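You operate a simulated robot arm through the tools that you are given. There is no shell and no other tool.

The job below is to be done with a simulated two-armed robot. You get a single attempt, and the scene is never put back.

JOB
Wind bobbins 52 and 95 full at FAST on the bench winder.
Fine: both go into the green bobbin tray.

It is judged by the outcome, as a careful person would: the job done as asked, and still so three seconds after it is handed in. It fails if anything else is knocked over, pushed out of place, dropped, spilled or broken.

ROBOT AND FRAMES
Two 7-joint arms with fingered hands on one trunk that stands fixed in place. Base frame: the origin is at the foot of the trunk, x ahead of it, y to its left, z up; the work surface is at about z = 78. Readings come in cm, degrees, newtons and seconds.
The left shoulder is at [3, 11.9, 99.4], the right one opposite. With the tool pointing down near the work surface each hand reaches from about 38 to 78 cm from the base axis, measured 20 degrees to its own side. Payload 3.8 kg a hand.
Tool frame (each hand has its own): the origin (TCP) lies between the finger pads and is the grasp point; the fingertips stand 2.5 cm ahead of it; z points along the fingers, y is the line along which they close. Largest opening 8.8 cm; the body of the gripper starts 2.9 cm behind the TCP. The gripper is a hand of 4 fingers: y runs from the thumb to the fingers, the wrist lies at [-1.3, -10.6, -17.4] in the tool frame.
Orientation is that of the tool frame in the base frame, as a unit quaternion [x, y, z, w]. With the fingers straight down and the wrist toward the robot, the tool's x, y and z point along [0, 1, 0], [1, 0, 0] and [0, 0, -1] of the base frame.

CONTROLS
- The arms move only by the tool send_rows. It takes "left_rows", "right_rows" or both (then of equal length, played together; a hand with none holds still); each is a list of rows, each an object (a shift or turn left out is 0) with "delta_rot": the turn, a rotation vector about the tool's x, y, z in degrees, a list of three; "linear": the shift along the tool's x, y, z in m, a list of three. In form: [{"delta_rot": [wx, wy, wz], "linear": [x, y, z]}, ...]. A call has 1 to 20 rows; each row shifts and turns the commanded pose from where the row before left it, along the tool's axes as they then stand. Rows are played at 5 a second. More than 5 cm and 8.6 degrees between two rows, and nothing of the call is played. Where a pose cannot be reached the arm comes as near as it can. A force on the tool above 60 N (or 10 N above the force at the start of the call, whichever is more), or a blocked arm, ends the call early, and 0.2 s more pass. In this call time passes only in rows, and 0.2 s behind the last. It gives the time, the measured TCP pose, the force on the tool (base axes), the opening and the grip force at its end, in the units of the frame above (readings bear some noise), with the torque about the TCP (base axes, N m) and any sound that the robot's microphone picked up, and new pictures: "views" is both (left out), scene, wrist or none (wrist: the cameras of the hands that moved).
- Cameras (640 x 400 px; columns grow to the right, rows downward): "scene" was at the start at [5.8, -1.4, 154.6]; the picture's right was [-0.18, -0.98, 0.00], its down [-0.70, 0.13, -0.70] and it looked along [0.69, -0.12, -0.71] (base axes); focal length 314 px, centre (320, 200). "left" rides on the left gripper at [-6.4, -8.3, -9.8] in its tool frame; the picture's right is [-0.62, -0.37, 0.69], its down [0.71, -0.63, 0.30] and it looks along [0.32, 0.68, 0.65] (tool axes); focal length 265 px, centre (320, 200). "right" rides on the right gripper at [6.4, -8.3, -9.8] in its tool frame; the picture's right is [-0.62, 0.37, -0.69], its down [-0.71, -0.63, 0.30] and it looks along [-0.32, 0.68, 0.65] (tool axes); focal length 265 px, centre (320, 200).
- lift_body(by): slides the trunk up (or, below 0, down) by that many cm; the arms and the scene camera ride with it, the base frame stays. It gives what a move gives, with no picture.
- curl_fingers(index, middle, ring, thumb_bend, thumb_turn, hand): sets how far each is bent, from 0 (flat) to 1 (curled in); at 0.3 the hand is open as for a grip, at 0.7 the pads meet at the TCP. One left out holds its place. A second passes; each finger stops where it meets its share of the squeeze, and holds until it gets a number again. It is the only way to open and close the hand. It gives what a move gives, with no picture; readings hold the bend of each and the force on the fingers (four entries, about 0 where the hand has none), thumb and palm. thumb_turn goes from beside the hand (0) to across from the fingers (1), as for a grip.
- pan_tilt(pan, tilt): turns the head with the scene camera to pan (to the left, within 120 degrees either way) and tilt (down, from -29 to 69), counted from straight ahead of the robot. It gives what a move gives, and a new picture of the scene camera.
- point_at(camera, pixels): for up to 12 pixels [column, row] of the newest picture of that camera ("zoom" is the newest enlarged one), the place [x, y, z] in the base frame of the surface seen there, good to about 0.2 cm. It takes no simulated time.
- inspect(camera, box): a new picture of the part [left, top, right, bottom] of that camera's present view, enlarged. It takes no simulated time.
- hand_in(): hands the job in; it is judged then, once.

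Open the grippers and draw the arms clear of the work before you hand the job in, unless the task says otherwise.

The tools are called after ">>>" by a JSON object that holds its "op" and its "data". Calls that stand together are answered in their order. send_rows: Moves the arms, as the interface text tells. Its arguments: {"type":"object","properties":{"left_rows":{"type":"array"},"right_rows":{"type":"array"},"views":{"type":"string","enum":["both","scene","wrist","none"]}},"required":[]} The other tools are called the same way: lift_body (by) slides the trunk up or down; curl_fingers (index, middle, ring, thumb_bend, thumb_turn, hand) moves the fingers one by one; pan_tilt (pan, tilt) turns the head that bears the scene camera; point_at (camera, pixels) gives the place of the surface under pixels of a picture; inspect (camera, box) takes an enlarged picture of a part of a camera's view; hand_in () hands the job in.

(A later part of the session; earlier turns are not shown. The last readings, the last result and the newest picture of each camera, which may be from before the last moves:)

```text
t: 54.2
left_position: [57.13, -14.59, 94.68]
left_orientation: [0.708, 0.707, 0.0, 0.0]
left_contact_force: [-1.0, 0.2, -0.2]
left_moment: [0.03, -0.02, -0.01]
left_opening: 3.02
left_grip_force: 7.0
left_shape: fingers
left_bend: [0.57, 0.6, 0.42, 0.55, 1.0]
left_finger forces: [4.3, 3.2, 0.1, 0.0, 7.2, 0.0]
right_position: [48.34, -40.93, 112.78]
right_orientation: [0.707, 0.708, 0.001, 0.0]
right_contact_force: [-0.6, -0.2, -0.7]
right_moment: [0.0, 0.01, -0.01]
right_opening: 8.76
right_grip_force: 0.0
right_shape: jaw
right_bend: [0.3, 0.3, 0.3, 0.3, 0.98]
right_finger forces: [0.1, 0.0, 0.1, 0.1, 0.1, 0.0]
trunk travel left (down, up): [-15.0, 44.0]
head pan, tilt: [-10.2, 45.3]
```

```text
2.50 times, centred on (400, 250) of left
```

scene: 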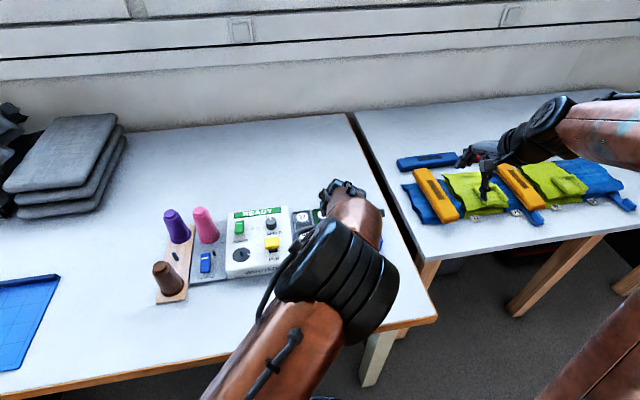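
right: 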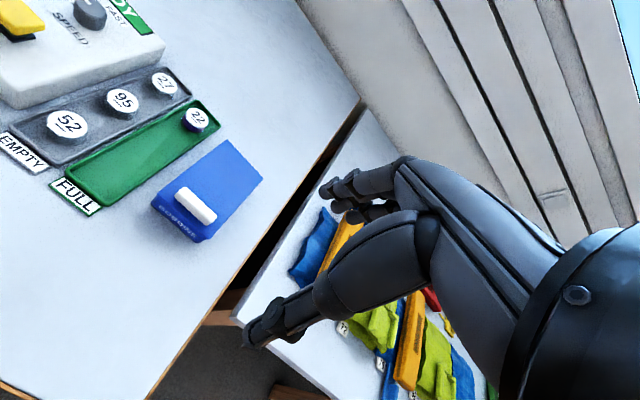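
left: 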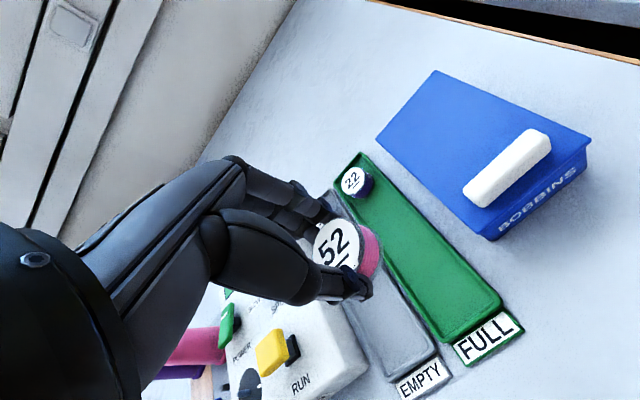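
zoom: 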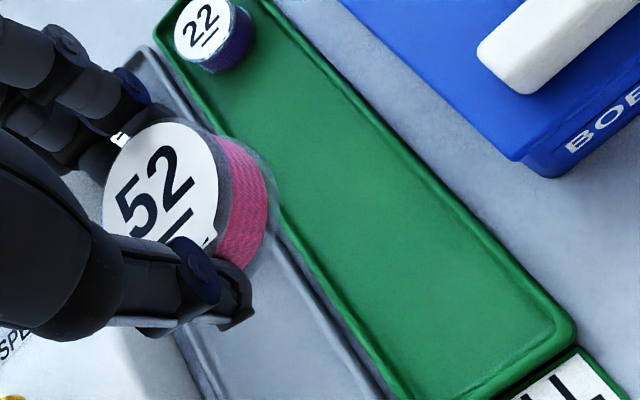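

Bobbin is above the green tray's near part (57.1,-14.5). I descend toward the tray floor.

>>> {"op": "send_rows", "data": {"left_rows": [{"linear": [0, 0, 0.04]}, {"linear": [0, 0, 0.04]}, {"linear": [0, 0, 0.03]}, {}], "views": "wrist"}}

>>> {"op": "inspect", "data": {"camera": "left", "box": [280, 170, 520, 330]}}

```text
t: 55.2
left_position: [56.99, -14.47, 83.46]
left_orientation: [0.707, 0.708, 0.0, 0.0]
left_contact_force: [-0.4, 0.9, -0.9]
left_moment: [-0.01, 0.02, 0.01]
left_opening: 3.05
left_grip_force: 7.5
left_shape: fingers
left_bend: [0.57, 0.6, 0.42, 0.55, 1.0]
left_finger forces: [4.3, 3.1, 0.0, 0.0, 7.2, 0.1]
right_position: [48.38, -41.02, 112.74]
right_orientation: [0.707, 0.707, 0.001, 0.001]
right_contact_force: [0.1, 0.0, 0.1]
right_moment: [-0.01, -0.03, 0.02]
right_opening: 8.75
right_grip_force: 0.0
right_shape: jaw
right_bend: [0.3, 0.3, 0.3, 0.3, 0.98]
right_finger forces: [0.0, 0.0, 0.0, 0.0, 0.0, 0.0]
trunk travel left (down, up): [-15.0, 44.0]
head pan, tilt: [-10.2, 45.3]
```

left: 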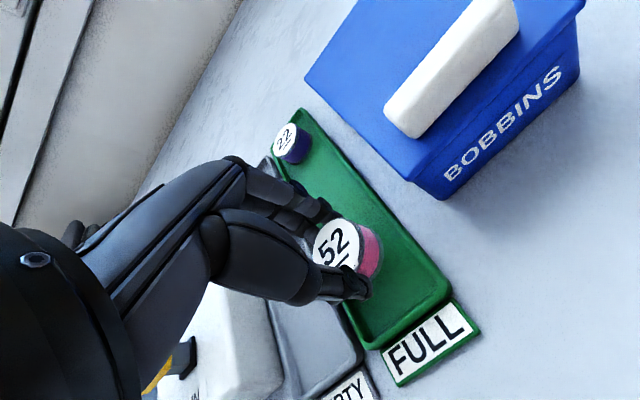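

```text
2.50 times, centred on (400, 250) of left
```

zoom: 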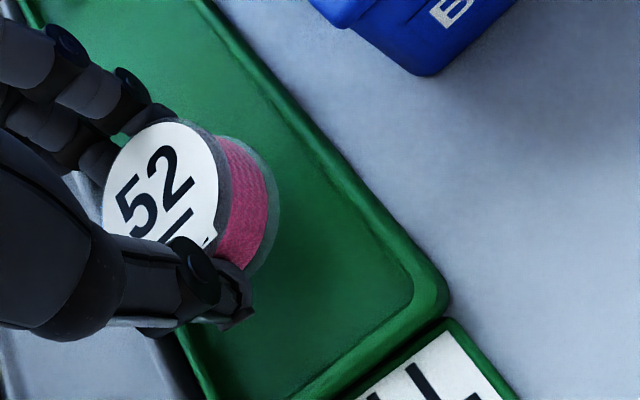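

Good position inside the tray. I lower the last 1.5 cm gently.

>>> {"op": "send_rows", "data": {"left_rows": [{"linear": [0, 0, 0.006]}, {"linear": [0, 0, 0.006]}, {"linear": [0, 0, 0.0035]}, {}], "views": "wrist"}}

>>> {"op": "inspect", "data": {"camera": "left", "box": [280, 170, 520, 330]}}

```text
t: 56.2
left_position: [57.2, -14.43, 82.03]
left_orientation: [0.707, 0.707, 0.0, 0.001]
left_contact_force: [-0.2, -0.3, 0.5]
left_moment: [0.0, 0.01, -0.01]
left_opening: 3.03
left_grip_force: 7.5
left_shape: fingers
left_bend: [0.57, 0.6, 0.42, 0.55, 1.0]
left_finger forces: [4.3, 3.1, 0.0, 0.1, 7.2, 0.0]
right_position: [48.35, -41.0, 112.8]
right_orientation: [0.707, 0.708, 0.001, 0.001]
right_contact_force: [0.0, -0.1, -0.8]
right_moment: [-0.01, -0.01, 0.04]
right_opening: 8.76
right_grip_force: 0.0
right_shape: jaw
right_bend: [0.3, 0.3, 0.3, 0.3, 0.98]
right_finger forces: [0.0, 0.1, 0.0, 0.0, 0.0, 0.0]
trunk travel left (down, up): [-15.0, 44.0]
head pan, tilt: [-10.2, 45.3]
```

left: 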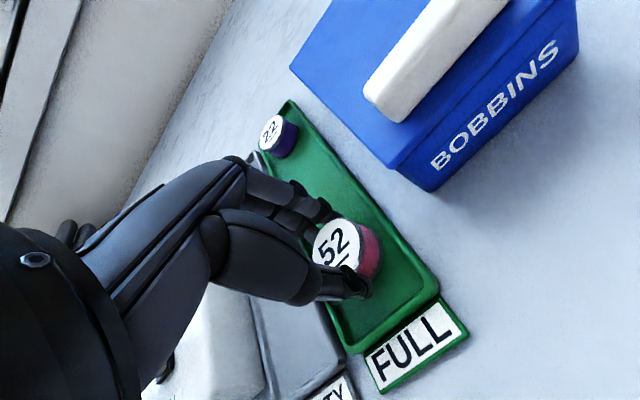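

```text
2.50 times, centred on (400, 250) of left
```

zoom: 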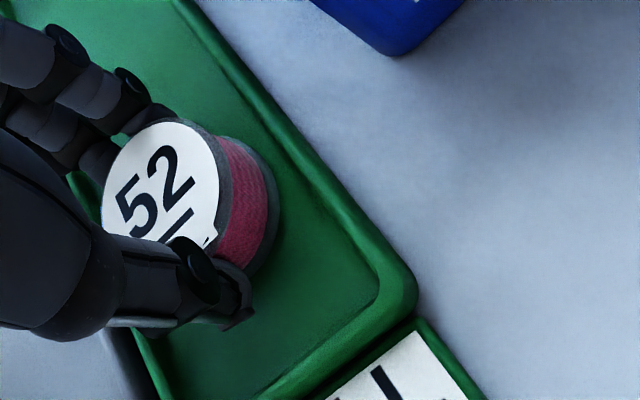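

Almost on the floor; 1.5 mm more, then I release.

>>> {"op": "send_rows", "data": {"left_rows": [{"linear": [0, 0, 0.0015]}, {}], "views": "none"}}

>>> {"op": "curl_fingers", "data": {"hand": "left", "index": 0.42, "middle": 0.42, "thumb_bend": 0.42}}

>>> {"op": "send_rows", "data": {"left_rows": [{"linear": [0, 0, -0.02]}, {"linear": [0, 0, -0.04]}, {"linear": [0, 0, -0.05]}, {"linear": [0, 0, -0.03]}, {}], "views": "both"}}

>>> {"op": "inspect", "data": {"camera": "left", "box": [300, 140, 540, 340]}}

```text
t: 56.8
left_position: [57.22, -14.51, 81.82]
left_orientation: [0.707, 0.707, 0.0, 0.0]
left_contact_force: [0.1, -0.2, 3.5]
left_moment: [0.0, 0.02, 0.03]
left_opening: 3.02
left_grip_force: 7.5
left_shape: fingers
left_bend: [0.57, 0.6, 0.42, 0.55, 1.0]
left_finger forces: [4.3, 3.3, 0.0, 0.1, 7.4, 0.1]
right_position: [48.36, -41.0, 112.79]
right_orientation: [0.706, 0.708, 0.001, 0.0]
right_contact_force: [-0.1, 0.1, 0.1]
right_moment: [0.01, 0.0, -0.02]
right_opening: 8.76
right_grip_force: 0.1
right_shape: jaw
right_bend: [0.3, 0.3, 0.3, 0.3, 0.98]
right_finger forces: [0.1, 0.0, 0.0, 0.1, 0.0, 0.0]
trunk travel left (down, up): [-15.0, 44.0]
head pan, tilt: [-10.2, 45.3]
```

```text
t: 57.8
left_position: [57.11, -14.46, 81.77]
left_orientation: [0.707, 0.707, 0.0, 0.0]
left_contact_force: [-0.5, 0.0, -0.5]
left_moment: [0.01, 0.0, 0.03]
left_opening: 5.87
left_grip_force: 0.2
left_shape: fingers
left_bend: [0.42, 0.42, 0.42, 0.42, 0.99]
left_finger forces: [0.1, 0.0, 0.1, 0.0, 0.1, 0.0]
right_position: [48.47, -40.89, 112.75]
right_orientation: [0.707, 0.708, 0.001, 0.0]
right_contact_force: [0.5, 0.9, -0.2]
right_moment: [0.0, 0.02, 0.01]
right_opening: 8.77
right_grip_force: 0.0
right_shape: jaw
right_bend: [0.3, 0.3, 0.3, 0.3, 0.98]
right_finger forces: [0.0, 0.1, 0.1, 0.0, 0.0, 0.1]
trunk travel left (down, up): [-15.0, 44.0]
head pan, tilt: [-10.2, 45.3]
```

```text
t: 59.0
left_position: [57.14, -14.33, 95.66]
left_orientation: [0.707, 0.707, 0.0, 0.0]
left_contact_force: [0.5, 0.4, 0.5]
left_moment: [0.03, 0.0, 0.0]
left_opening: 5.85
left_grip_force: 0.0
left_shape: fingers
left_bend: [0.42, 0.42, 0.42, 0.42, 0.99]
left_finger forces: [0.0, 0.1, 0.0, 0.1, 0.1, 0.0]
right_position: [48.35, -40.94, 112.83]
right_orientation: [0.706, 0.708, 0.001, 0.0]
right_contact_force: [0.6, -0.6, 0.7]
right_moment: [0.02, 0.0, -0.01]
right_opening: 8.75
right_grip_force: 0.0
right_shape: jaw
right_bend: [0.3, 0.3, 0.3, 0.3, 0.98]
right_finger forces: [0.0, 0.0, 0.0, 0.0, 0.0, 0.0]
trunk travel left (down, up): [-15.0, 44.0]
head pan, tilt: [-10.2, 45.3]
```

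scene: 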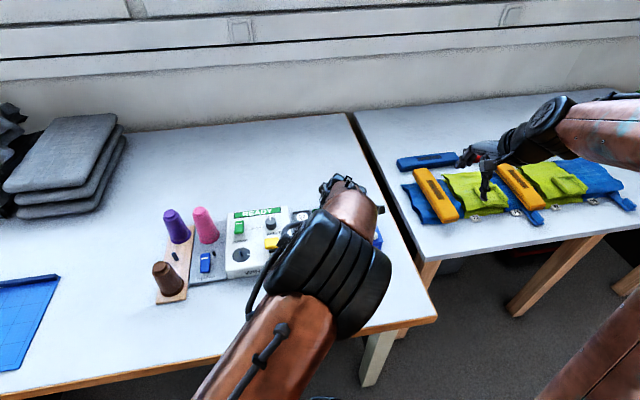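
left: 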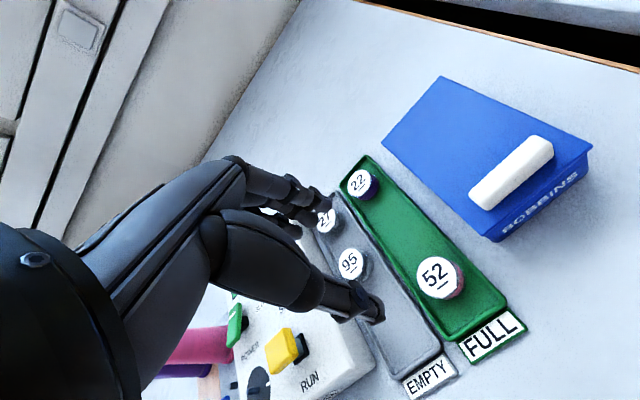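

```text
2.00 times, centred on (420, 240) of left
```

zoom: 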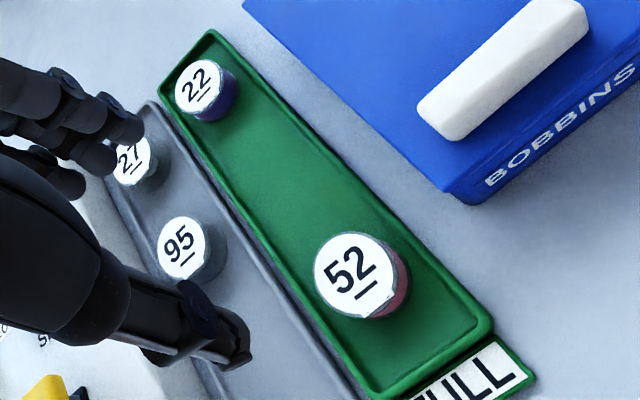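

52 stands in the green tray. Now bobbin 95 at (64.0,-7.6): I move above it.

>>> {"op": "send_rows", "data": {"left_rows": [{"linear": [0.0228, 0.023, 0]}, {"linear": [0.0228, 0.023, 0]}, {"linear": [0.0228, 0.023, 0]}, {"linear": [0, 0, 0.03]}, {"linear": [0, 0, 0.03]}, {}], "views": "wrist"}}

>>> {"op": "inspect", "data": {"camera": "left", "box": [260, 170, 460, 310]}}

```text
t: 60.4
left_position: [63.88, -7.76, 89.78]
left_orientation: [0.706, 0.708, 0.0, 0.0]
left_contact_force: [0.0, 0.2, 0.6]
left_moment: [0.02, 0.02, 0.02]
left_opening: 5.86
left_grip_force: 0.1
left_shape: fingers
left_bend: [0.42, 0.42, 0.42, 0.42, 0.99]
left_finger forces: [0.0, 0.1, 0.0, 0.1, 0.0, 0.1]
right_position: [48.37, -41.06, 112.81]
right_orientation: [0.706, 0.708, 0.001, 0.001]
right_contact_force: [-0.3, 0.5, -0.5]
right_moment: [0.01, 0.02, 0.0]
right_opening: 8.72
right_grip_force: 0.0
right_shape: jaw
right_bend: [0.3, 0.3, 0.3, 0.3, 0.98]
right_finger forces: [0.1, 0.0, 0.1, 0.0, 0.1, 0.0]
trunk travel left (down, up): [-15.0, 44.0]
head pan, tilt: [-10.2, 45.3]
```

left: 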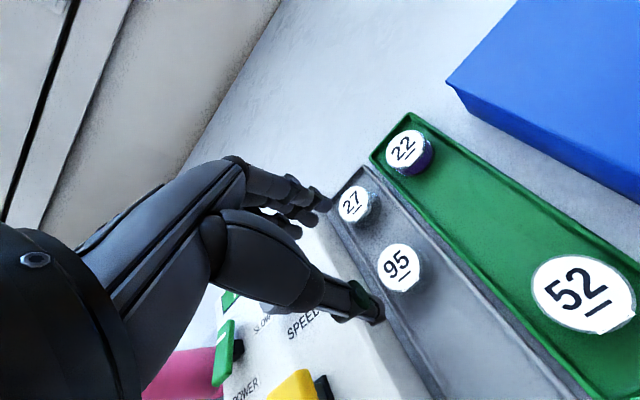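

```text
2.86 times, centred on (360, 240) of left
```

zoom: 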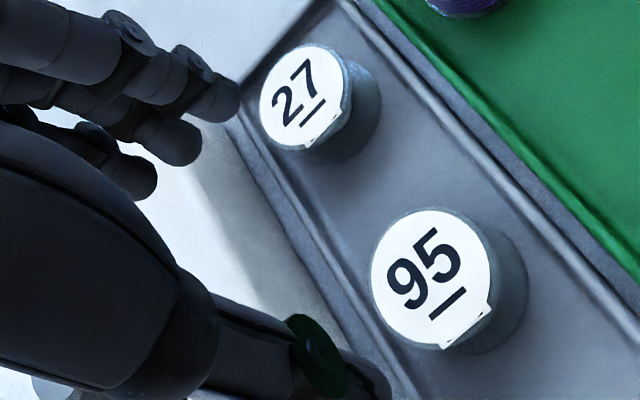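

I measure 95's rim in this zoom to centre the hand exactly.

>>> {"op": "point_at", "data": {"camera": "zoom", "pixels": [[374, 270], [395, 225], [435, 210], [475, 235], [488, 280], [475, 325], [425, 345], [385, 315], [431, 278]]}}

```text
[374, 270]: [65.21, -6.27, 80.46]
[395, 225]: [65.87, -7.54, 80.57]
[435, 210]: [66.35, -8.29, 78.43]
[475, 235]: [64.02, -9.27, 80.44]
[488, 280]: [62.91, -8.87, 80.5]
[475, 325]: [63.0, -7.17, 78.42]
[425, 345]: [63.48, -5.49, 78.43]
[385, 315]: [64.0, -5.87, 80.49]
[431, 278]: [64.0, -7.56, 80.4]
```

Centre of 95 is (64.07,-7.57). I descend to z≈81.85 and grip as before.

>>> {"op": "send_rows", "data": {"left_rows": [{"linear": [0.0005, 0.001, 0.03]}, {"linear": [0, 0, 0.03]}, {"linear": [0, 0, 0.01]}, {"linear": [0, 0, 0.0095]}, {}], "views": "wrist"}}

>>> {"op": "inspect", "data": {"camera": "left", "box": [260, 170, 420, 310]}}

```text
t: 61.6
left_position: [64.1, -7.51, 81.78]
left_orientation: [0.707, 0.707, 0.0, 0.0]
left_contact_force: [-1.2, -0.3, 0.0]
left_moment: [0.01, -0.01, -0.01]
left_opening: 5.86
left_grip_force: 0.0
left_shape: fingers
left_bend: [0.42, 0.42, 0.42, 0.42, 0.99]
left_finger forces: [0.0, 0.1, 0.1, 0.0, 0.1, 0.0]
right_position: [48.35, -40.97, 112.78]
right_orientation: [0.706, 0.708, 0.0, 0.0]
right_contact_force: [0.8, 0.3, 0.1]
right_moment: [-0.01, 0.0, 0.0]
right_opening: 8.75
right_grip_force: 0.2
right_shape: jaw
right_bend: [0.3, 0.3, 0.3, 0.3, 0.98]
right_finger forces: [0.1, 0.0, 0.0, 0.0, 0.1, 0.0]
trunk travel left (down, up): [-15.0, 44.0]
head pan, tilt: [-10.2, 45.3]
```

left: 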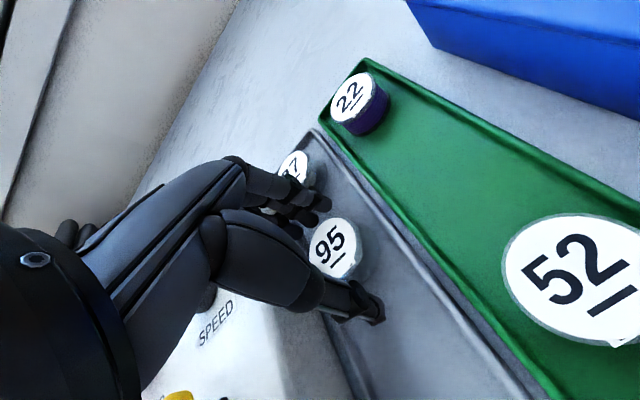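

```text
2.86 times, centred on (340, 240) of left
```

zoom: 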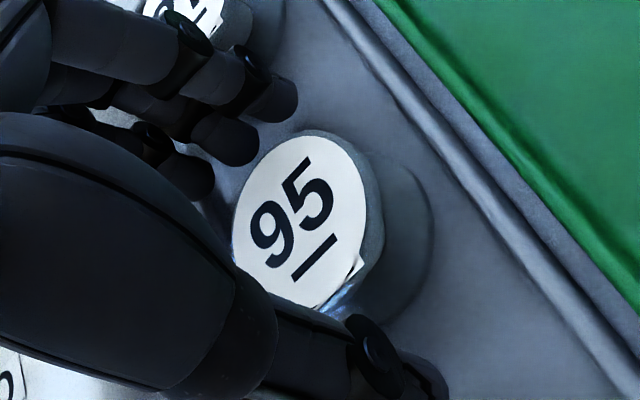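

Bobbin 95 lies between thumb and fingers with 27 clear behind. I close and lift.

>>> {"op": "curl_fingers", "data": {"hand": "left", "index": 0.64, "middle": 0.64, "thumb_bend": 0.64}}

>>> {"op": "send_rows", "data": {"left_rows": [{"linear": [0, 0, -0.01]}, {"linear": [0, 0, -0.03]}, {"linear": [0, 0, -0.04]}, {"linear": [0, 0, -0.045]}, {}], "views": "both"}}

>>> {"op": "inspect", "data": {"camera": "left", "box": [260, 170, 420, 310]}}

```text
t: 62.6
left_position: [64.15, -7.6, 81.8]
left_orientation: [0.707, 0.707, -0.001, 0.0]
left_contact_force: [-0.6, 0.8, -1.0]
left_moment: [0.0, 0.01, 0.0]
left_opening: 3.01
left_grip_force: 7.3
left_shape: fingers
left_bend: [0.57, 0.59, 0.42, 0.55, 1.0]
left_finger forces: [4.1, 3.2, 0.0, 0.1, 7.3, 0.0]
right_position: [48.31, -40.87, 112.78]
right_orientation: [0.707, 0.707, 0.001, 0.002]
right_contact_force: [0.1, 0.2, 0.3]
right_moment: [0.03, -0.02, 0.02]
right_opening: 8.75
right_grip_force: 0.0
right_shape: jaw
right_bend: [0.3, 0.3, 0.3, 0.3, 0.98]
right_finger forces: [0.0, 0.0, 0.0, 0.1, 0.1, 0.0]
trunk travel left (down, up): [-15.0, 44.0]
head pan, tilt: [-10.2, 45.3]
```

```text
t: 63.8
left_position: [64.22, -7.6, 94.33]
left_orientation: [0.707, 0.707, 0.0, 0.0]
left_contact_force: [0.1, 0.4, -0.1]
left_moment: [0.0, 0.0, -0.01]
left_opening: 3.02
left_grip_force: 7.4
left_shape: fingers
left_bend: [0.57, 0.6, 0.42, 0.55, 1.0]
left_finger forces: [4.2, 3.1, 0.1, 0.0, 7.4, 0.1]
right_position: [48.41, -40.98, 112.68]
right_orientation: [0.707, 0.707, 0.0, 0.001]
right_contact_force: [-0.2, 0.0, 0.6]
right_moment: [0.04, 0.02, 0.0]
right_opening: 8.75
right_grip_force: 0.0
right_shape: jaw
right_bend: [0.3, 0.3, 0.3, 0.3, 0.98]
right_finger forces: [0.0, 0.0, 0.1, 0.0, 0.0, 0.0]
trunk travel left (down, up): [-15.0, 44.0]
head pan, tilt: [-10.2, 45.3]
```

scene: 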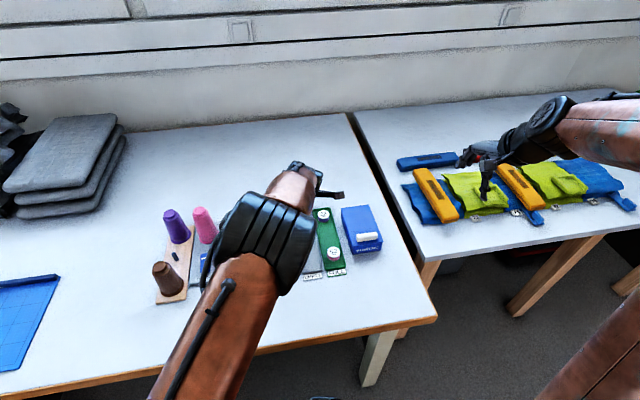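
left: 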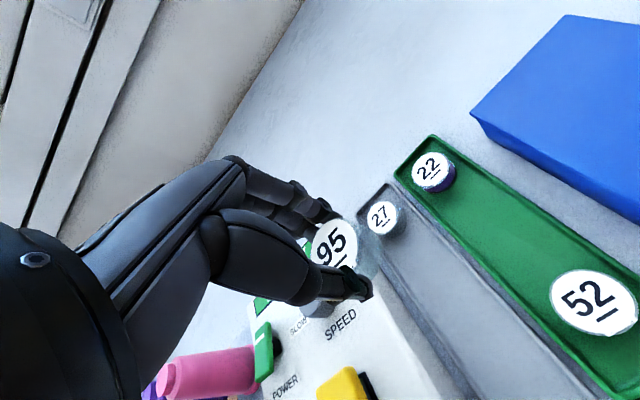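

```text
2.86 times, centred on (340, 240) of left
```

zoom: 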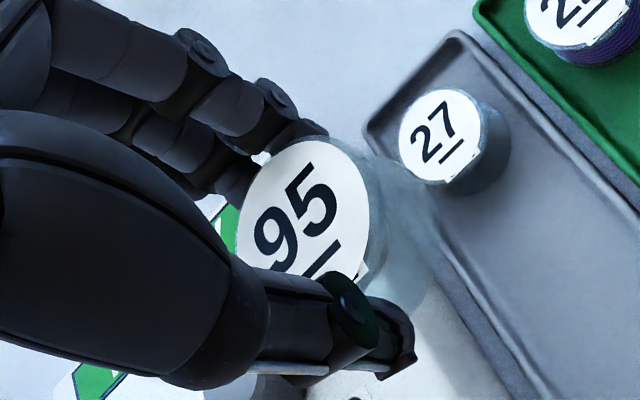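

95 is held, offset about +1.5 mm in x against the earlier grasp. I carry it to above the spindle, compensating.

>>> {"op": "send_rows", "data": {"left_rows": [{"linear": [0.0372, -0.0105, 0]}, {"linear": [0.0372, -0.0105, 0]}, {"linear": [0.0372, -0.0105, 0]}, {"linear": [0.0372, -0.0105, 0]}, {"linear": [0.0372, -0.0105, 0]}, {"linear": [0, 0, 0.03]}, {"linear": [0, 0, 0.03]}, {}], "views": "wrist"}}

>>> {"op": "inspect", "data": {"camera": "left", "box": [290, 200, 402, 290]}}

```text
t: 65.6
left_position: [58.99, 11.13, 88.44]
left_orientation: [0.707, 0.707, 0.001, 0.0]
left_contact_force: [-0.3, -0.3, -0.5]
left_moment: [-0.02, -0.02, 0.04]
left_opening: 3.0
left_grip_force: 6.8
left_shape: fingers
left_bend: [0.57, 0.6, 0.42, 0.55, 1.0]
left_finger forces: [4.1, 3.1, 0.0, 0.0, 7.2, 0.0]
right_position: [48.32, -40.91, 112.88]
right_orientation: [0.706, 0.708, 0.001, 0.001]
right_contact_force: [0.5, 0.3, 0.0]
right_moment: [0.02, 0.0, 0.01]
right_opening: 8.74
right_grip_force: 0.1
right_shape: jaw
right_bend: [0.3, 0.3, 0.3, 0.3, 0.98]
right_finger forces: [0.0, 0.1, 0.0, 0.1, 0.0, 0.0]
trunk travel left (down, up): [-15.0, 44.0]
head pan, tilt: [-10.2, 45.3]
```

left: 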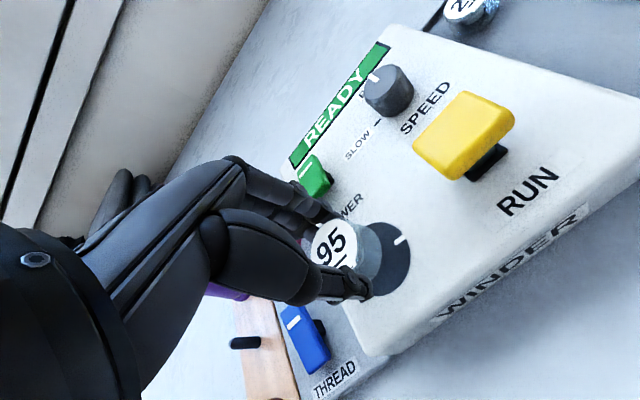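

```text
4.44 times, centred on (346, 245) of left
```

zoom: 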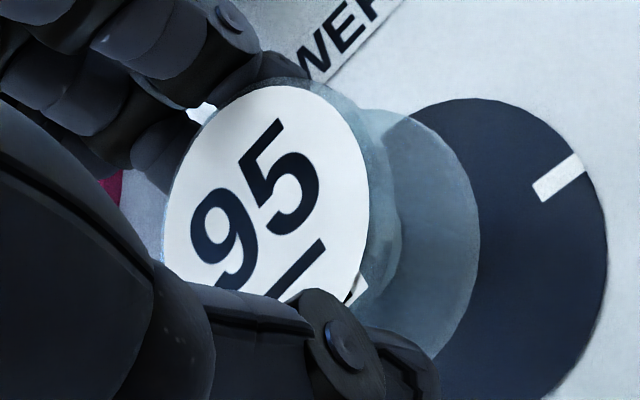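

I fit the label rim of 95 and the disc rim again.

>>> {"op": "point_at", "data": {"camera": "zoom", "pixels": [[170, 240], [182, 180], [210, 125], [250, 95], [300, 90], [340, 118], [362, 160], [368, 215], [350, 275]]}}

>>> {"op": "point_at", "data": {"camera": "zoom", "pixels": [[420, 106], [470, 100], [530, 120], [580, 180], [602, 250], [590, 330], [560, 385]]}}

```text
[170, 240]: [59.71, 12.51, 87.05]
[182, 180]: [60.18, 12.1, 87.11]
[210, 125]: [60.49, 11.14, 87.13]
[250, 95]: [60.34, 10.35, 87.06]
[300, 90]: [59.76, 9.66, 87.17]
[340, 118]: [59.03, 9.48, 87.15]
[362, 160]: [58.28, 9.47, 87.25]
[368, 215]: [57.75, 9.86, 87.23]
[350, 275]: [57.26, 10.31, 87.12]
```

```text
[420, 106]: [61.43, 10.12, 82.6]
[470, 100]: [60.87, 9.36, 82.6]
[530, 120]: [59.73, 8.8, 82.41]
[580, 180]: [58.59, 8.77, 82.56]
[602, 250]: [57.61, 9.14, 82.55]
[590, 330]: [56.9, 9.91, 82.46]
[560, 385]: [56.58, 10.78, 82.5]
```

95's centre is (58.82,11.10) against the spindle ≈(59.03,11.06). I shift +2 mm in x and lower carefully.

>>> {"op": "send_rows", "data": {"left_rows": [{"linear": [-0.0003, 0.002, 0.003]}, {"linear": [0, 0, 0.004]}, {"linear": [0, 0, 0.004]}, {"linear": [0, 0, 0.003]}, {}], "views": "wrist"}}

>>> {"op": "inspect", "data": {"camera": "left", "box": [290, 200, 402, 290]}}

```text
t: 66.8
left_position: [59.11, 11.05, 86.98]
left_orientation: [0.708, 0.706, 0.0, 0.0]
left_contact_force: [-0.6, -0.2, -0.2]
left_moment: [-0.02, -0.01, 0.04]
left_opening: 3.03
left_grip_force: 7.5
left_shape: fingers
left_bend: [0.57, 0.6, 0.42, 0.55, 1.0]
left_finger forces: [4.1, 3.3, 0.0, 0.0, 7.2, 0.0]
right_position: [48.34, -41.01, 112.74]
right_orientation: [0.706, 0.709, 0.0, 0.001]
right_contact_force: [0.0, -0.5, 0.2]
right_moment: [0.0, -0.01, 0.02]
right_opening: 8.74
right_grip_force: 0.0
right_shape: jaw
right_bend: [0.3, 0.3, 0.3, 0.3, 0.98]
right_finger forces: [0.1, 0.0, 0.0, 0.1, 0.0, 0.1]
trunk travel left (down, up): [-15.0, 44.0]
head pan, tilt: [-10.2, 45.3]
```

left: 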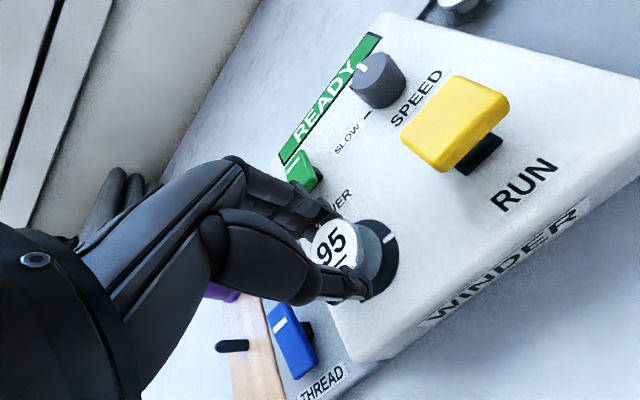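

```text
4.44 times, centred on (346, 245) of left
```

zoom: 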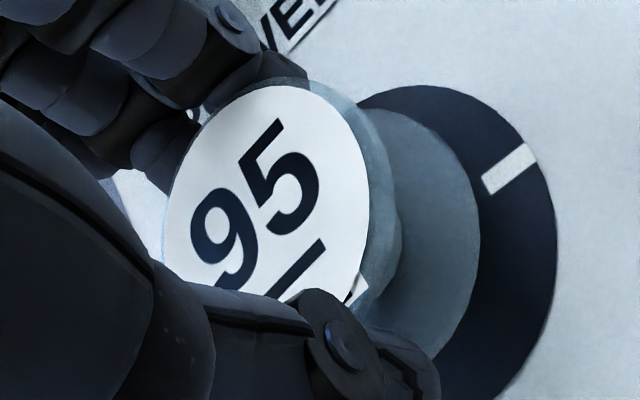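

No force with the bottom at ≈83.6, below the pin top, so it is on the pin. I lower the remaining 1.1 cm.

>>> {"op": "send_rows", "data": {"left_rows": [{"linear": [0, 0, 0.004]}, {"linear": [0, 0, 0.004]}, {"linear": [0, 0, 0.003]}, {}], "views": "wrist"}}

>>> {"op": "inspect", "data": {"camera": "left", "box": [290, 200, 402, 290]}}

```text
t: 67.8
left_position: [59.12, 11.1, 85.72]
left_orientation: [0.707, 0.707, 0.0, 0.0]
left_contact_force: [-0.2, 0.8, 1.8]
left_moment: [0.0, -0.02, -0.01]
left_opening: 3.01
left_grip_force: 7.3
left_shape: fingers
left_bend: [0.57, 0.6, 0.42, 0.55, 1.0]
left_finger forces: [4.1, 3.3, 0.1, 0.0, 7.4, 0.0]
right_position: [48.38, -40.86, 112.83]
right_orientation: [0.707, 0.707, 0.001, 0.001]
right_contact_force: [-0.4, -0.8, 1.1]
right_moment: [0.0, -0.01, 0.01]
right_opening: 8.75
right_grip_force: 0.0
right_shape: jaw
right_bend: [0.3, 0.3, 0.3, 0.3, 0.98]
right_finger forces: [0.0, 0.1, 0.0, 0.1, 0.0, 0.0]
trunk travel left (down, up): [-15.0, 44.0]
head pan, tilt: [-10.2, 45.3]
```

left: 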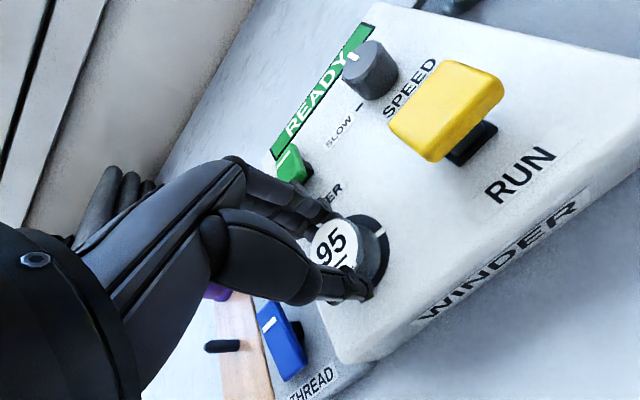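

```text
4.44 times, centred on (346, 245) of left
```

zoom: 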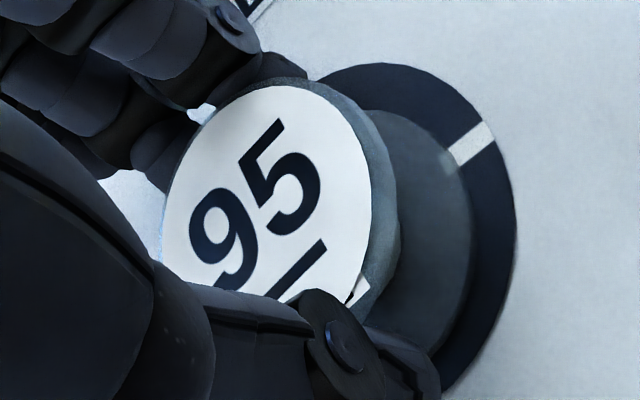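

Seated with 1.8 N of upward contact. I release and raise the hand.

>>> {"op": "curl_fingers", "data": {"hand": "left", "index": 0.42, "middle": 0.42, "thumb_bend": 0.42}}

>>> {"op": "send_rows", "data": {"left_rows": [{"linear": [0, 0, -0.02]}, {"linear": [0, 0, -0.04]}, {"linear": [0, 0, -0.05]}, {}], "views": "both"}}

>>> {"op": "inspect", "data": {"camera": "left", "box": [300, 100, 540, 380]}}

>>> {"op": "inspect", "data": {"camera": "scene", "box": [180, 190, 340, 290]}}

```text
t: 68.8
left_position: [59.14, 11.08, 85.75]
left_orientation: [0.707, 0.707, 0.0, 0.0]
left_contact_force: [0.6, -0.1, -0.4]
left_moment: [0.01, -0.05, 0.0]
left_opening: 5.84
left_grip_force: 0.1
left_shape: fingers
left_bend: [0.42, 0.42, 0.42, 0.42, 0.99]
left_finger forces: [0.0, 0.1, 0.0, 0.0, 0.0, 0.0]
right_position: [48.37, -40.94, 112.72]
right_orientation: [0.707, 0.708, 0.0, 0.001]
right_contact_force: [-0.5, 0.0, 0.5]
right_moment: [-0.01, -0.01, 0.0]
right_opening: 8.74
right_grip_force: 0.0
right_shape: jaw
right_bend: [0.3, 0.3, 0.3, 0.3, 0.98]
right_finger forces: [0.0, 0.1, 0.0, 0.0, 0.0, 0.0]
trunk travel left (down, up): [-15.0, 44.0]
head pan, tilt: [-10.2, 45.3]
```

```text
t: 69.8
left_position: [58.95, 10.93, 96.62]
left_orientation: [0.707, 0.707, -0.001, 0.0]
left_contact_force: [0.5, 0.2, -1.4]
left_moment: [0.0, 0.03, 0.0]
left_opening: 5.86
left_grip_force: 0.1
left_shape: fingers
left_bend: [0.42, 0.42, 0.42, 0.42, 0.99]
left_finger forces: [0.0, 0.1, 0.0, 0.0, 0.0, 0.1]
right_position: [48.31, -40.9, 112.72]
right_orientation: [0.706, 0.708, 0.0, 0.0]
right_contact_force: [0.0, -0.1, -0.3]
right_moment: [-0.02, 0.03, 0.01]
right_opening: 8.78
right_grip_force: 0.0
right_shape: jaw
right_bend: [0.3, 0.3, 0.3, 0.3, 0.98]
right_finger forces: [0.0, 0.0, 0.1, 0.0, 0.1, 0.0]
trunk travel left (down, up): [-15.0, 44.0]
head pan, tilt: [-10.2, 45.3]
```

scene: 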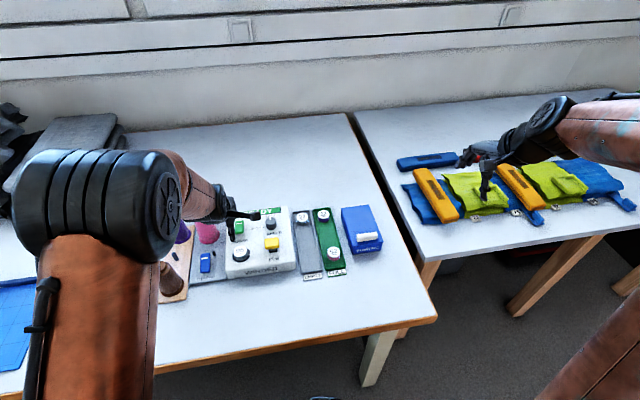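
left: 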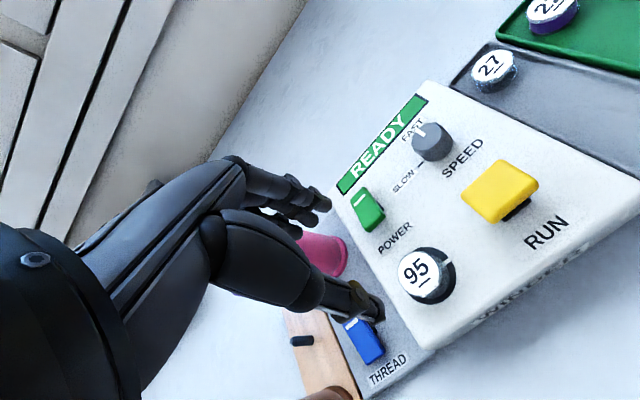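

```text
1.43 times, centred on (420, 240) of left
```

zoom: 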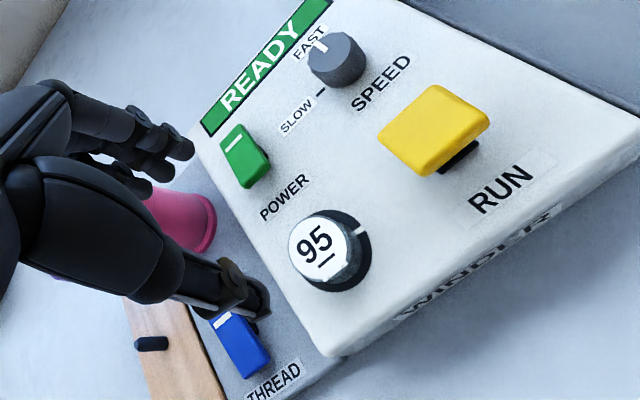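

```text
4.00 times, centred on (260, 240) of scene
```

zoom: 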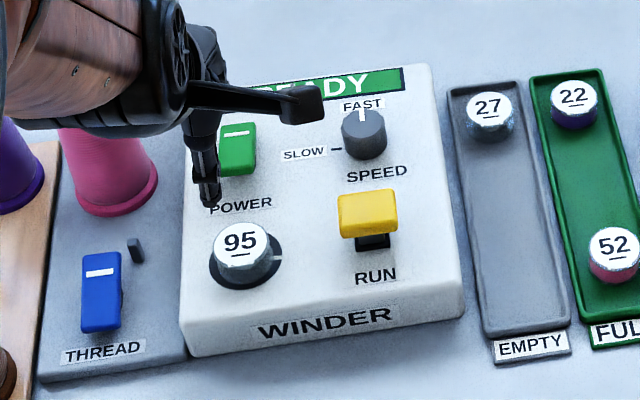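

95 sits on the spindle, but the thread is not yet drawn; I must flip THREAD back on by pressing its far end. I close the fingers and move above (60.9,21).

>>> {"op": "curl_fingers", "data": {"hand": "left", "index": 0.68, "middle": 0.68, "ring": 0.68, "thumb_bend": 0.66}}

>>> {"op": "send_rows", "data": {"left_rows": [{"linear": [0.034, 0.006, 0]}, {"linear": [0.034, 0.006, 0]}, {"linear": [0.033, 0.006, 0]}, {"linear": [0, 0, 0.03]}, {"linear": [0, 0, 0.03]}, {}], "views": "both"}}

>>> {"op": "inspect", "data": {"camera": "left", "box": [280, 170, 460, 310]}}

```text
t: 70.8
left_position: [59.04, 10.83, 96.75]
left_orientation: [0.707, 0.707, 0.0, 0.0]
left_contact_force: [-0.2, 0.2, -0.2]
left_moment: [0.0, -0.05, 0.0]
left_opening: 0.52
left_grip_force: 0.0
left_shape: fingers
left_bend: [0.68, 0.68, 0.68, 0.66, 1.0]
left_finger forces: [0.0, 0.0, 0.1, 0.0, 0.0, 0.1]
right_position: [48.32, -40.89, 112.81]
right_orientation: [0.706, 0.708, 0.0, 0.0]
right_contact_force: [-0.3, 0.3, -0.7]
right_moment: [-0.01, 0.0, 0.01]
right_opening: 8.77
right_grip_force: 0.1
right_shape: jaw
right_bend: [0.3, 0.3, 0.3, 0.3, 0.98]
right_finger forces: [0.0, 0.0, 0.0, 0.1, 0.0, 0.0]
trunk travel left (down, up): [-15.0, 44.0]
head pan, tilt: [-10.2, 45.3]
```

```text
t: 72.2
left_position: [60.94, 21.23, 90.82]
left_orientation: [0.707, 0.707, 0.0, 0.0]
left_contact_force: [0.2, -0.7, 0.5]
left_moment: [0.03, 0.01, 0.0]
left_opening: 0.54
left_grip_force: 0.1
left_shape: fingers
left_bend: [0.68, 0.68, 0.68, 0.66, 1.0]
left_finger forces: [0.1, 0.0, 0.0, 0.1, 0.1, 0.1]
right_position: [48.34, -40.95, 112.71]
right_orientation: [0.707, 0.707, 0.001, 0.0]
right_contact_force: [-0.7, -0.2, -0.8]
right_moment: [-0.01, -0.02, 0.02]
right_opening: 8.71
right_grip_force: 0.1
right_shape: jaw
right_bend: [0.3, 0.3, 0.3, 0.3, 0.98]
right_finger forces: [0.1, 0.0, 0.0, 0.0, 0.0, 0.0]
trunk travel left (down, up): [-15.0, 44.0]
head pan, tilt: [-10.2, 45.3]
```

scene: 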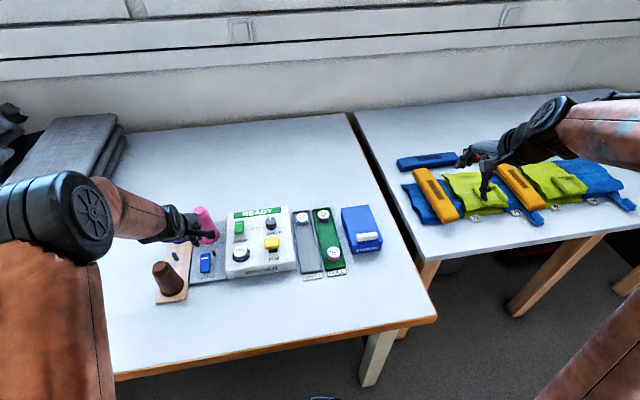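
left: 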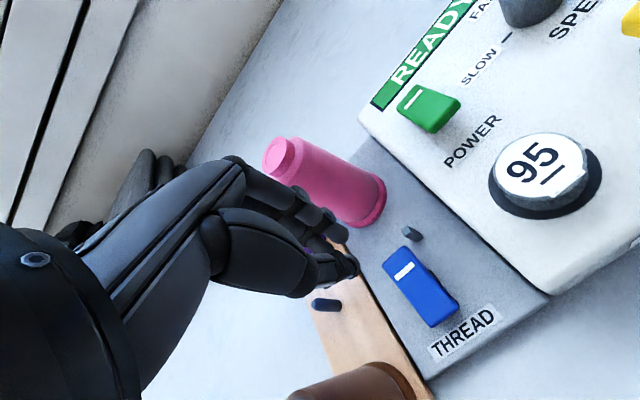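

```text
2.86 times, centred on (370, 240) of left
```

zoom: 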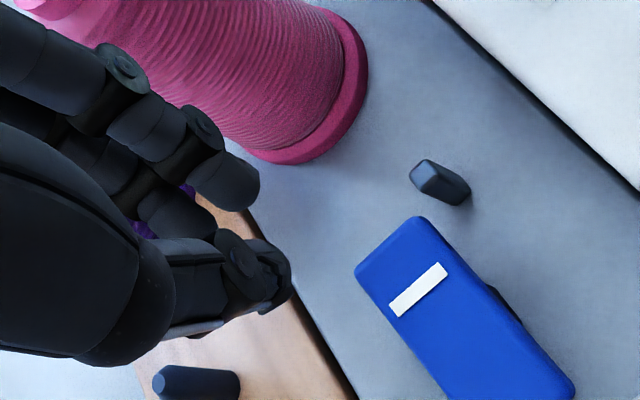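

I measure the rocker's far edge, the pink spool flange and the knuckles for clearance.

>>> {"op": "point_at", "data": {"camera": "zoom", "pixels": [[413, 222], [360, 268], [415, 285], [500, 375], [440, 180], [366, 70], [270, 162], [60, 30], [200, 120], [235, 185], [60, 10]]}}

>>> {"op": "point_at", "data": {"camera": "left", "pixels": [[275, 152], [262, 190], [245, 165], [300, 200], [330, 225], [350, 270]]}}

```text
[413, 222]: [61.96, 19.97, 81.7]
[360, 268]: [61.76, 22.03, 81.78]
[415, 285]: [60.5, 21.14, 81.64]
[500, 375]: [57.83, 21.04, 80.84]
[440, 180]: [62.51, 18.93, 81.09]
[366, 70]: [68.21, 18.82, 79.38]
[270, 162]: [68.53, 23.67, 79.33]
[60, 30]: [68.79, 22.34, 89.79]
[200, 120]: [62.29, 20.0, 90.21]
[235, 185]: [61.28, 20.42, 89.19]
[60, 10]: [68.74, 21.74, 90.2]
```

```text
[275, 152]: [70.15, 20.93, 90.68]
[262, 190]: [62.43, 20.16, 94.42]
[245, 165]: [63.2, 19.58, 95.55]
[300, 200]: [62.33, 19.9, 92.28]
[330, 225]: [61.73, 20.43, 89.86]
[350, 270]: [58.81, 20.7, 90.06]
```

Rocker far end is up (81.7); knuckles stay 5 cm from the pink spool. I move 3 mm farther and descend to just above contact, then press.

>>> {"op": "send_rows", "data": {"left_rows": [{"linear": [-0.0015, 0.003, 0.03]}, {"linear": [0, 0, 0.03]}, {"linear": [0, 0, 0.004]}, {}], "views": "wrist"}}

>>> {"op": "inspect", "data": {"camera": "left", "box": [280, 170, 460, 310]}}

```text
t: 73.2
left_position: [61.16, 21.06, 84.45]
left_orientation: [0.707, 0.707, 0.001, 0.0]
left_contact_force: [1.1, -0.1, 0.7]
left_moment: [0.02, -0.04, 0.0]
left_opening: 0.52
left_grip_force: 0.9
left_shape: fingers
left_bend: [0.68, 0.68, 0.68, 0.66, 1.0]
left_finger forces: [0.4, 1.0, 0.0, 0.1, 0.0, 0.0]
right_position: [48.34, -40.86, 112.8]
right_orientation: [0.707, 0.707, 0.001, 0.001]
right_contact_force: [0.3, -0.7, -0.4]
right_moment: [-0.02, 0.01, -0.06]
right_opening: 8.77
right_grip_force: 0.0
right_shape: jaw
right_bend: [0.3, 0.3, 0.3, 0.3, 0.98]
right_finger forces: [0.0, 0.0, 0.0, 0.0, 0.1, 0.0]
trunk travel left (down, up): [-15.0, 44.0]
head pan, tilt: [-10.2, 45.3]
```

left: 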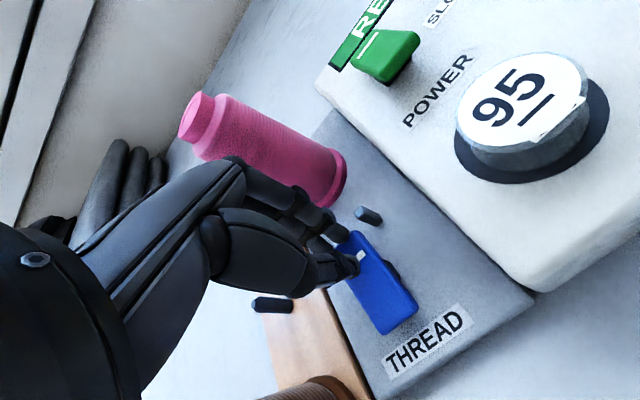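

```text
2.86 times, centred on (370, 240) of left
```

zoom: 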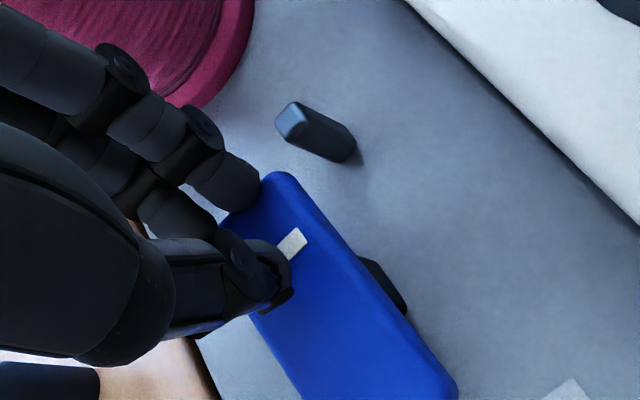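

Index and middle touch the far end. I press down about 1 cm in small steps.

>>> {"op": "send_rows", "data": {"left_rows": [{"linear": [0, 0, 0.003]}, {"linear": [0, 0, 0.003]}, {"linear": [0, 0, 0.003]}, {}], "views": "wrist"}}

>>> {"op": "inspect", "data": {"camera": "left", "box": [280, 150, 480, 310]}}

```text
t: 74.2
left_position: [61.12, 21.0, 83.61]
left_orientation: [0.707, 0.707, 0.001, 0.002]
left_contact_force: [0.7, -0.7, 14.9]
left_moment: [-0.04, 0.11, 0.01]
left_opening: 0.0
left_grip_force: 7.7
left_shape: fingers
left_bend: [0.68, 0.68, 0.68, 0.71, 1.0]
left_finger forces: [0.0, 0.0, 0.0, 0.0, 14.7, 0.0]
right_position: [48.31, -40.91, 112.78]
right_orientation: [0.706, 0.708, 0.002, 0.0]
right_contact_force: [0.0, -0.1, 0.9]
right_moment: [0.07, 0.0, 0.04]
right_opening: 8.76
right_grip_force: 0.0
right_shape: jaw
right_bend: [0.3, 0.3, 0.3, 0.3, 0.98]
right_finger forces: [0.0, 0.0, 0.0, 0.0, 0.0, 0.0]
trunk travel left (down, up): [-15.0, 44.0]
head pan, tilt: [-10.2, 45.3]
```

left: 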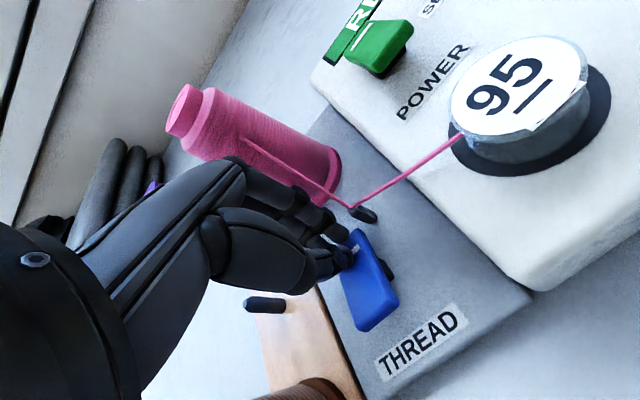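

```text
2.50 times, centred on (380, 230) of left
```

zoom: 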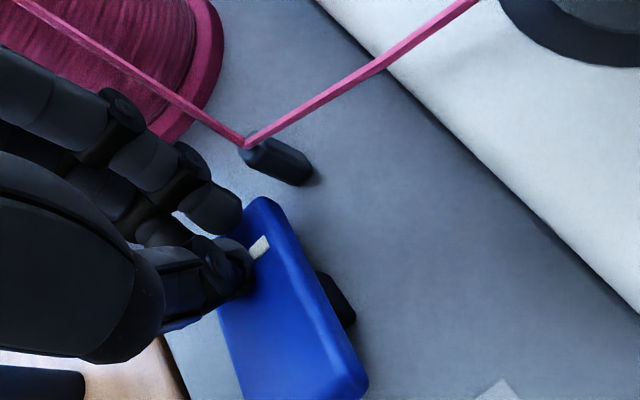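

The thread runs from the spool round the guide to bobbin 95. I lift off and move above RUN at (59.4,2.15).

>>> {"op": "send_rows", "data": {"left_rows": [{"linear": [0, 0, -0.02]}, {"linear": [0, 0, -0.04]}, {"linear": [0, 0, -0.05]}, {"linear": [-0.0375, -0.0034, 0]}, {"linear": [-0.0375, -0.0034, 0]}, {"linear": [-0.0375, -0.0034, 0]}, {"linear": [-0.0375, -0.0034, 0]}, {"linear": [-0.0375, -0.0034, 0]}, {"linear": [0, 0, 0.02]}, {}], "views": "both"}}

>>> {"op": "inspect", "data": {"camera": "left", "box": [260, 120, 480, 380]}}

```text
t: 76.4
left_position: [59.32, 2.29, 92.38]
left_orientation: [0.707, 0.707, 0.0, 0.0]
left_contact_force: [-0.1, -0.1, -0.1]
left_moment: [-0.01, 0.0, -0.01]
left_opening: 0.46
left_grip_force: 0.1
left_shape: fingers
left_bend: [0.68, 0.68, 0.68, 0.66, 1.0]
left_finger forces: [0.0, 0.0, 0.1, 0.0, 0.0, 0.0]
right_position: [48.2, -40.93, 112.72]
right_orientation: [0.707, 0.708, 0.001, 0.0]
right_contact_force: [-0.6, 0.6, 0.0]
right_moment: [0.02, 0.0, -0.01]
right_opening: 8.75
right_grip_force: 0.1
right_shape: jaw
right_bend: [0.3, 0.3, 0.3, 0.3, 0.98]
right_finger forces: [0.0, 0.0, 0.0, 0.1, 0.1, 0.0]
trunk travel left (down, up): [-15.0, 44.0]
head pan, tilt: [-10.2, 45.3]
```

scene: 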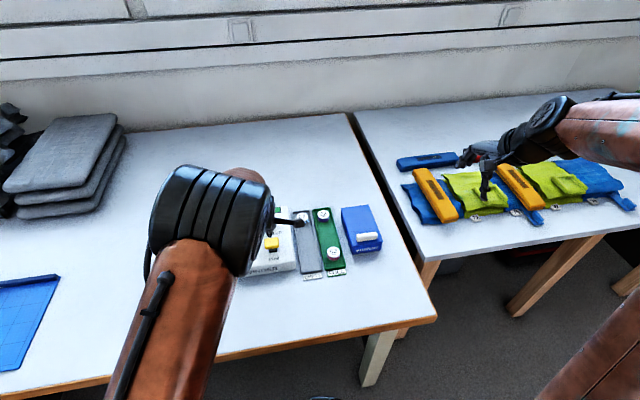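
left: 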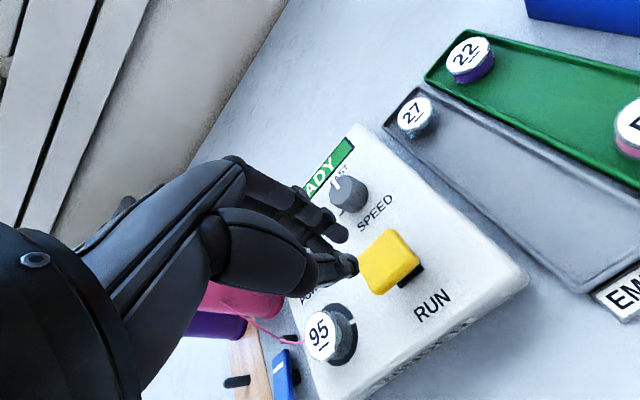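

```text
1.54 times, centred on (370, 250) of left
```

zoom: 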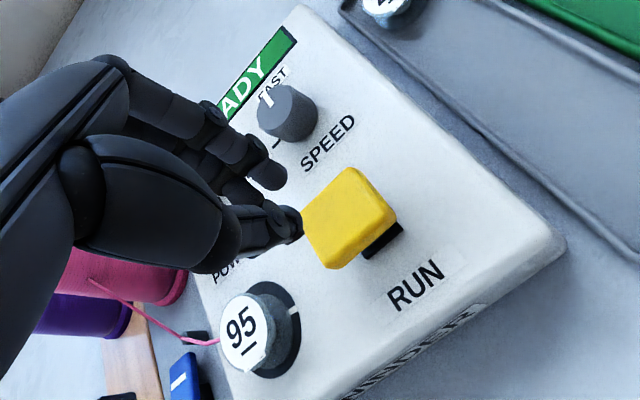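

READY, knob at FAST, thread on. I press RUN down to z≈86.9 as before.

>>> {"op": "send_rows", "data": {"left_rows": [{"linear": [0, 0, 0.02]}, {"linear": [0, 0, 0.02]}, {"linear": [0, 0, 0.006]}, {"linear": [0, 0, 0.005]}, {"linear": [0, 0, 0.003]}, {}], "views": "wrist"}}

>>> {"op": "inspect", "data": {"camera": "left", "box": [240, 100, 360, 390]}}

```text
t: 77.8
left_position: [59.44, 2.3, 87.09]
left_orientation: [0.707, 0.707, 0.0, -0.001]
left_contact_force: [0.1, -1.0, -0.4]
left_moment: [-0.01, 0.01, 0.02]
left_opening: 0.5
left_grip_force: 0.2
left_shape: fingers
left_bend: [0.68, 0.68, 0.68, 0.66, 1.0]
left_finger forces: [0.1, 0.0, 0.1, 0.0, 0.2, 0.1]
right_position: [48.33, -40.9, 112.79]
right_orientation: [0.706, 0.708, 0.001, 0.001]
right_contact_force: [0.2, 0.1, 0.2]
right_moment: [-0.01, -0.03, -0.01]
right_opening: 8.76
right_grip_force: 0.0
right_shape: jaw
right_bend: [0.3, 0.3, 0.3, 0.3, 0.98]
right_finger forces: [0.1, 0.0, 0.1, 0.0, 0.1, 0.0]
trunk travel left (down, up): [-15.0, 44.0]
head pan, tilt: [-10.2, 45.3]
```

left: 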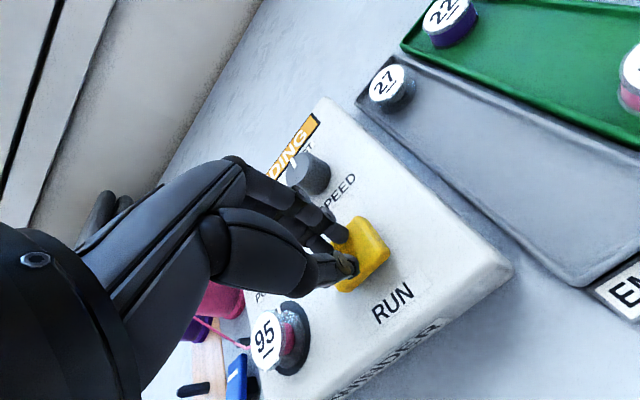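

```text
1.38 times, centred on (300, 245) of left
```

zoom: 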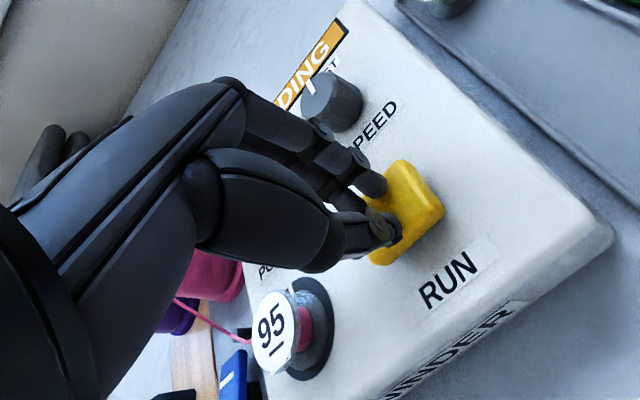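

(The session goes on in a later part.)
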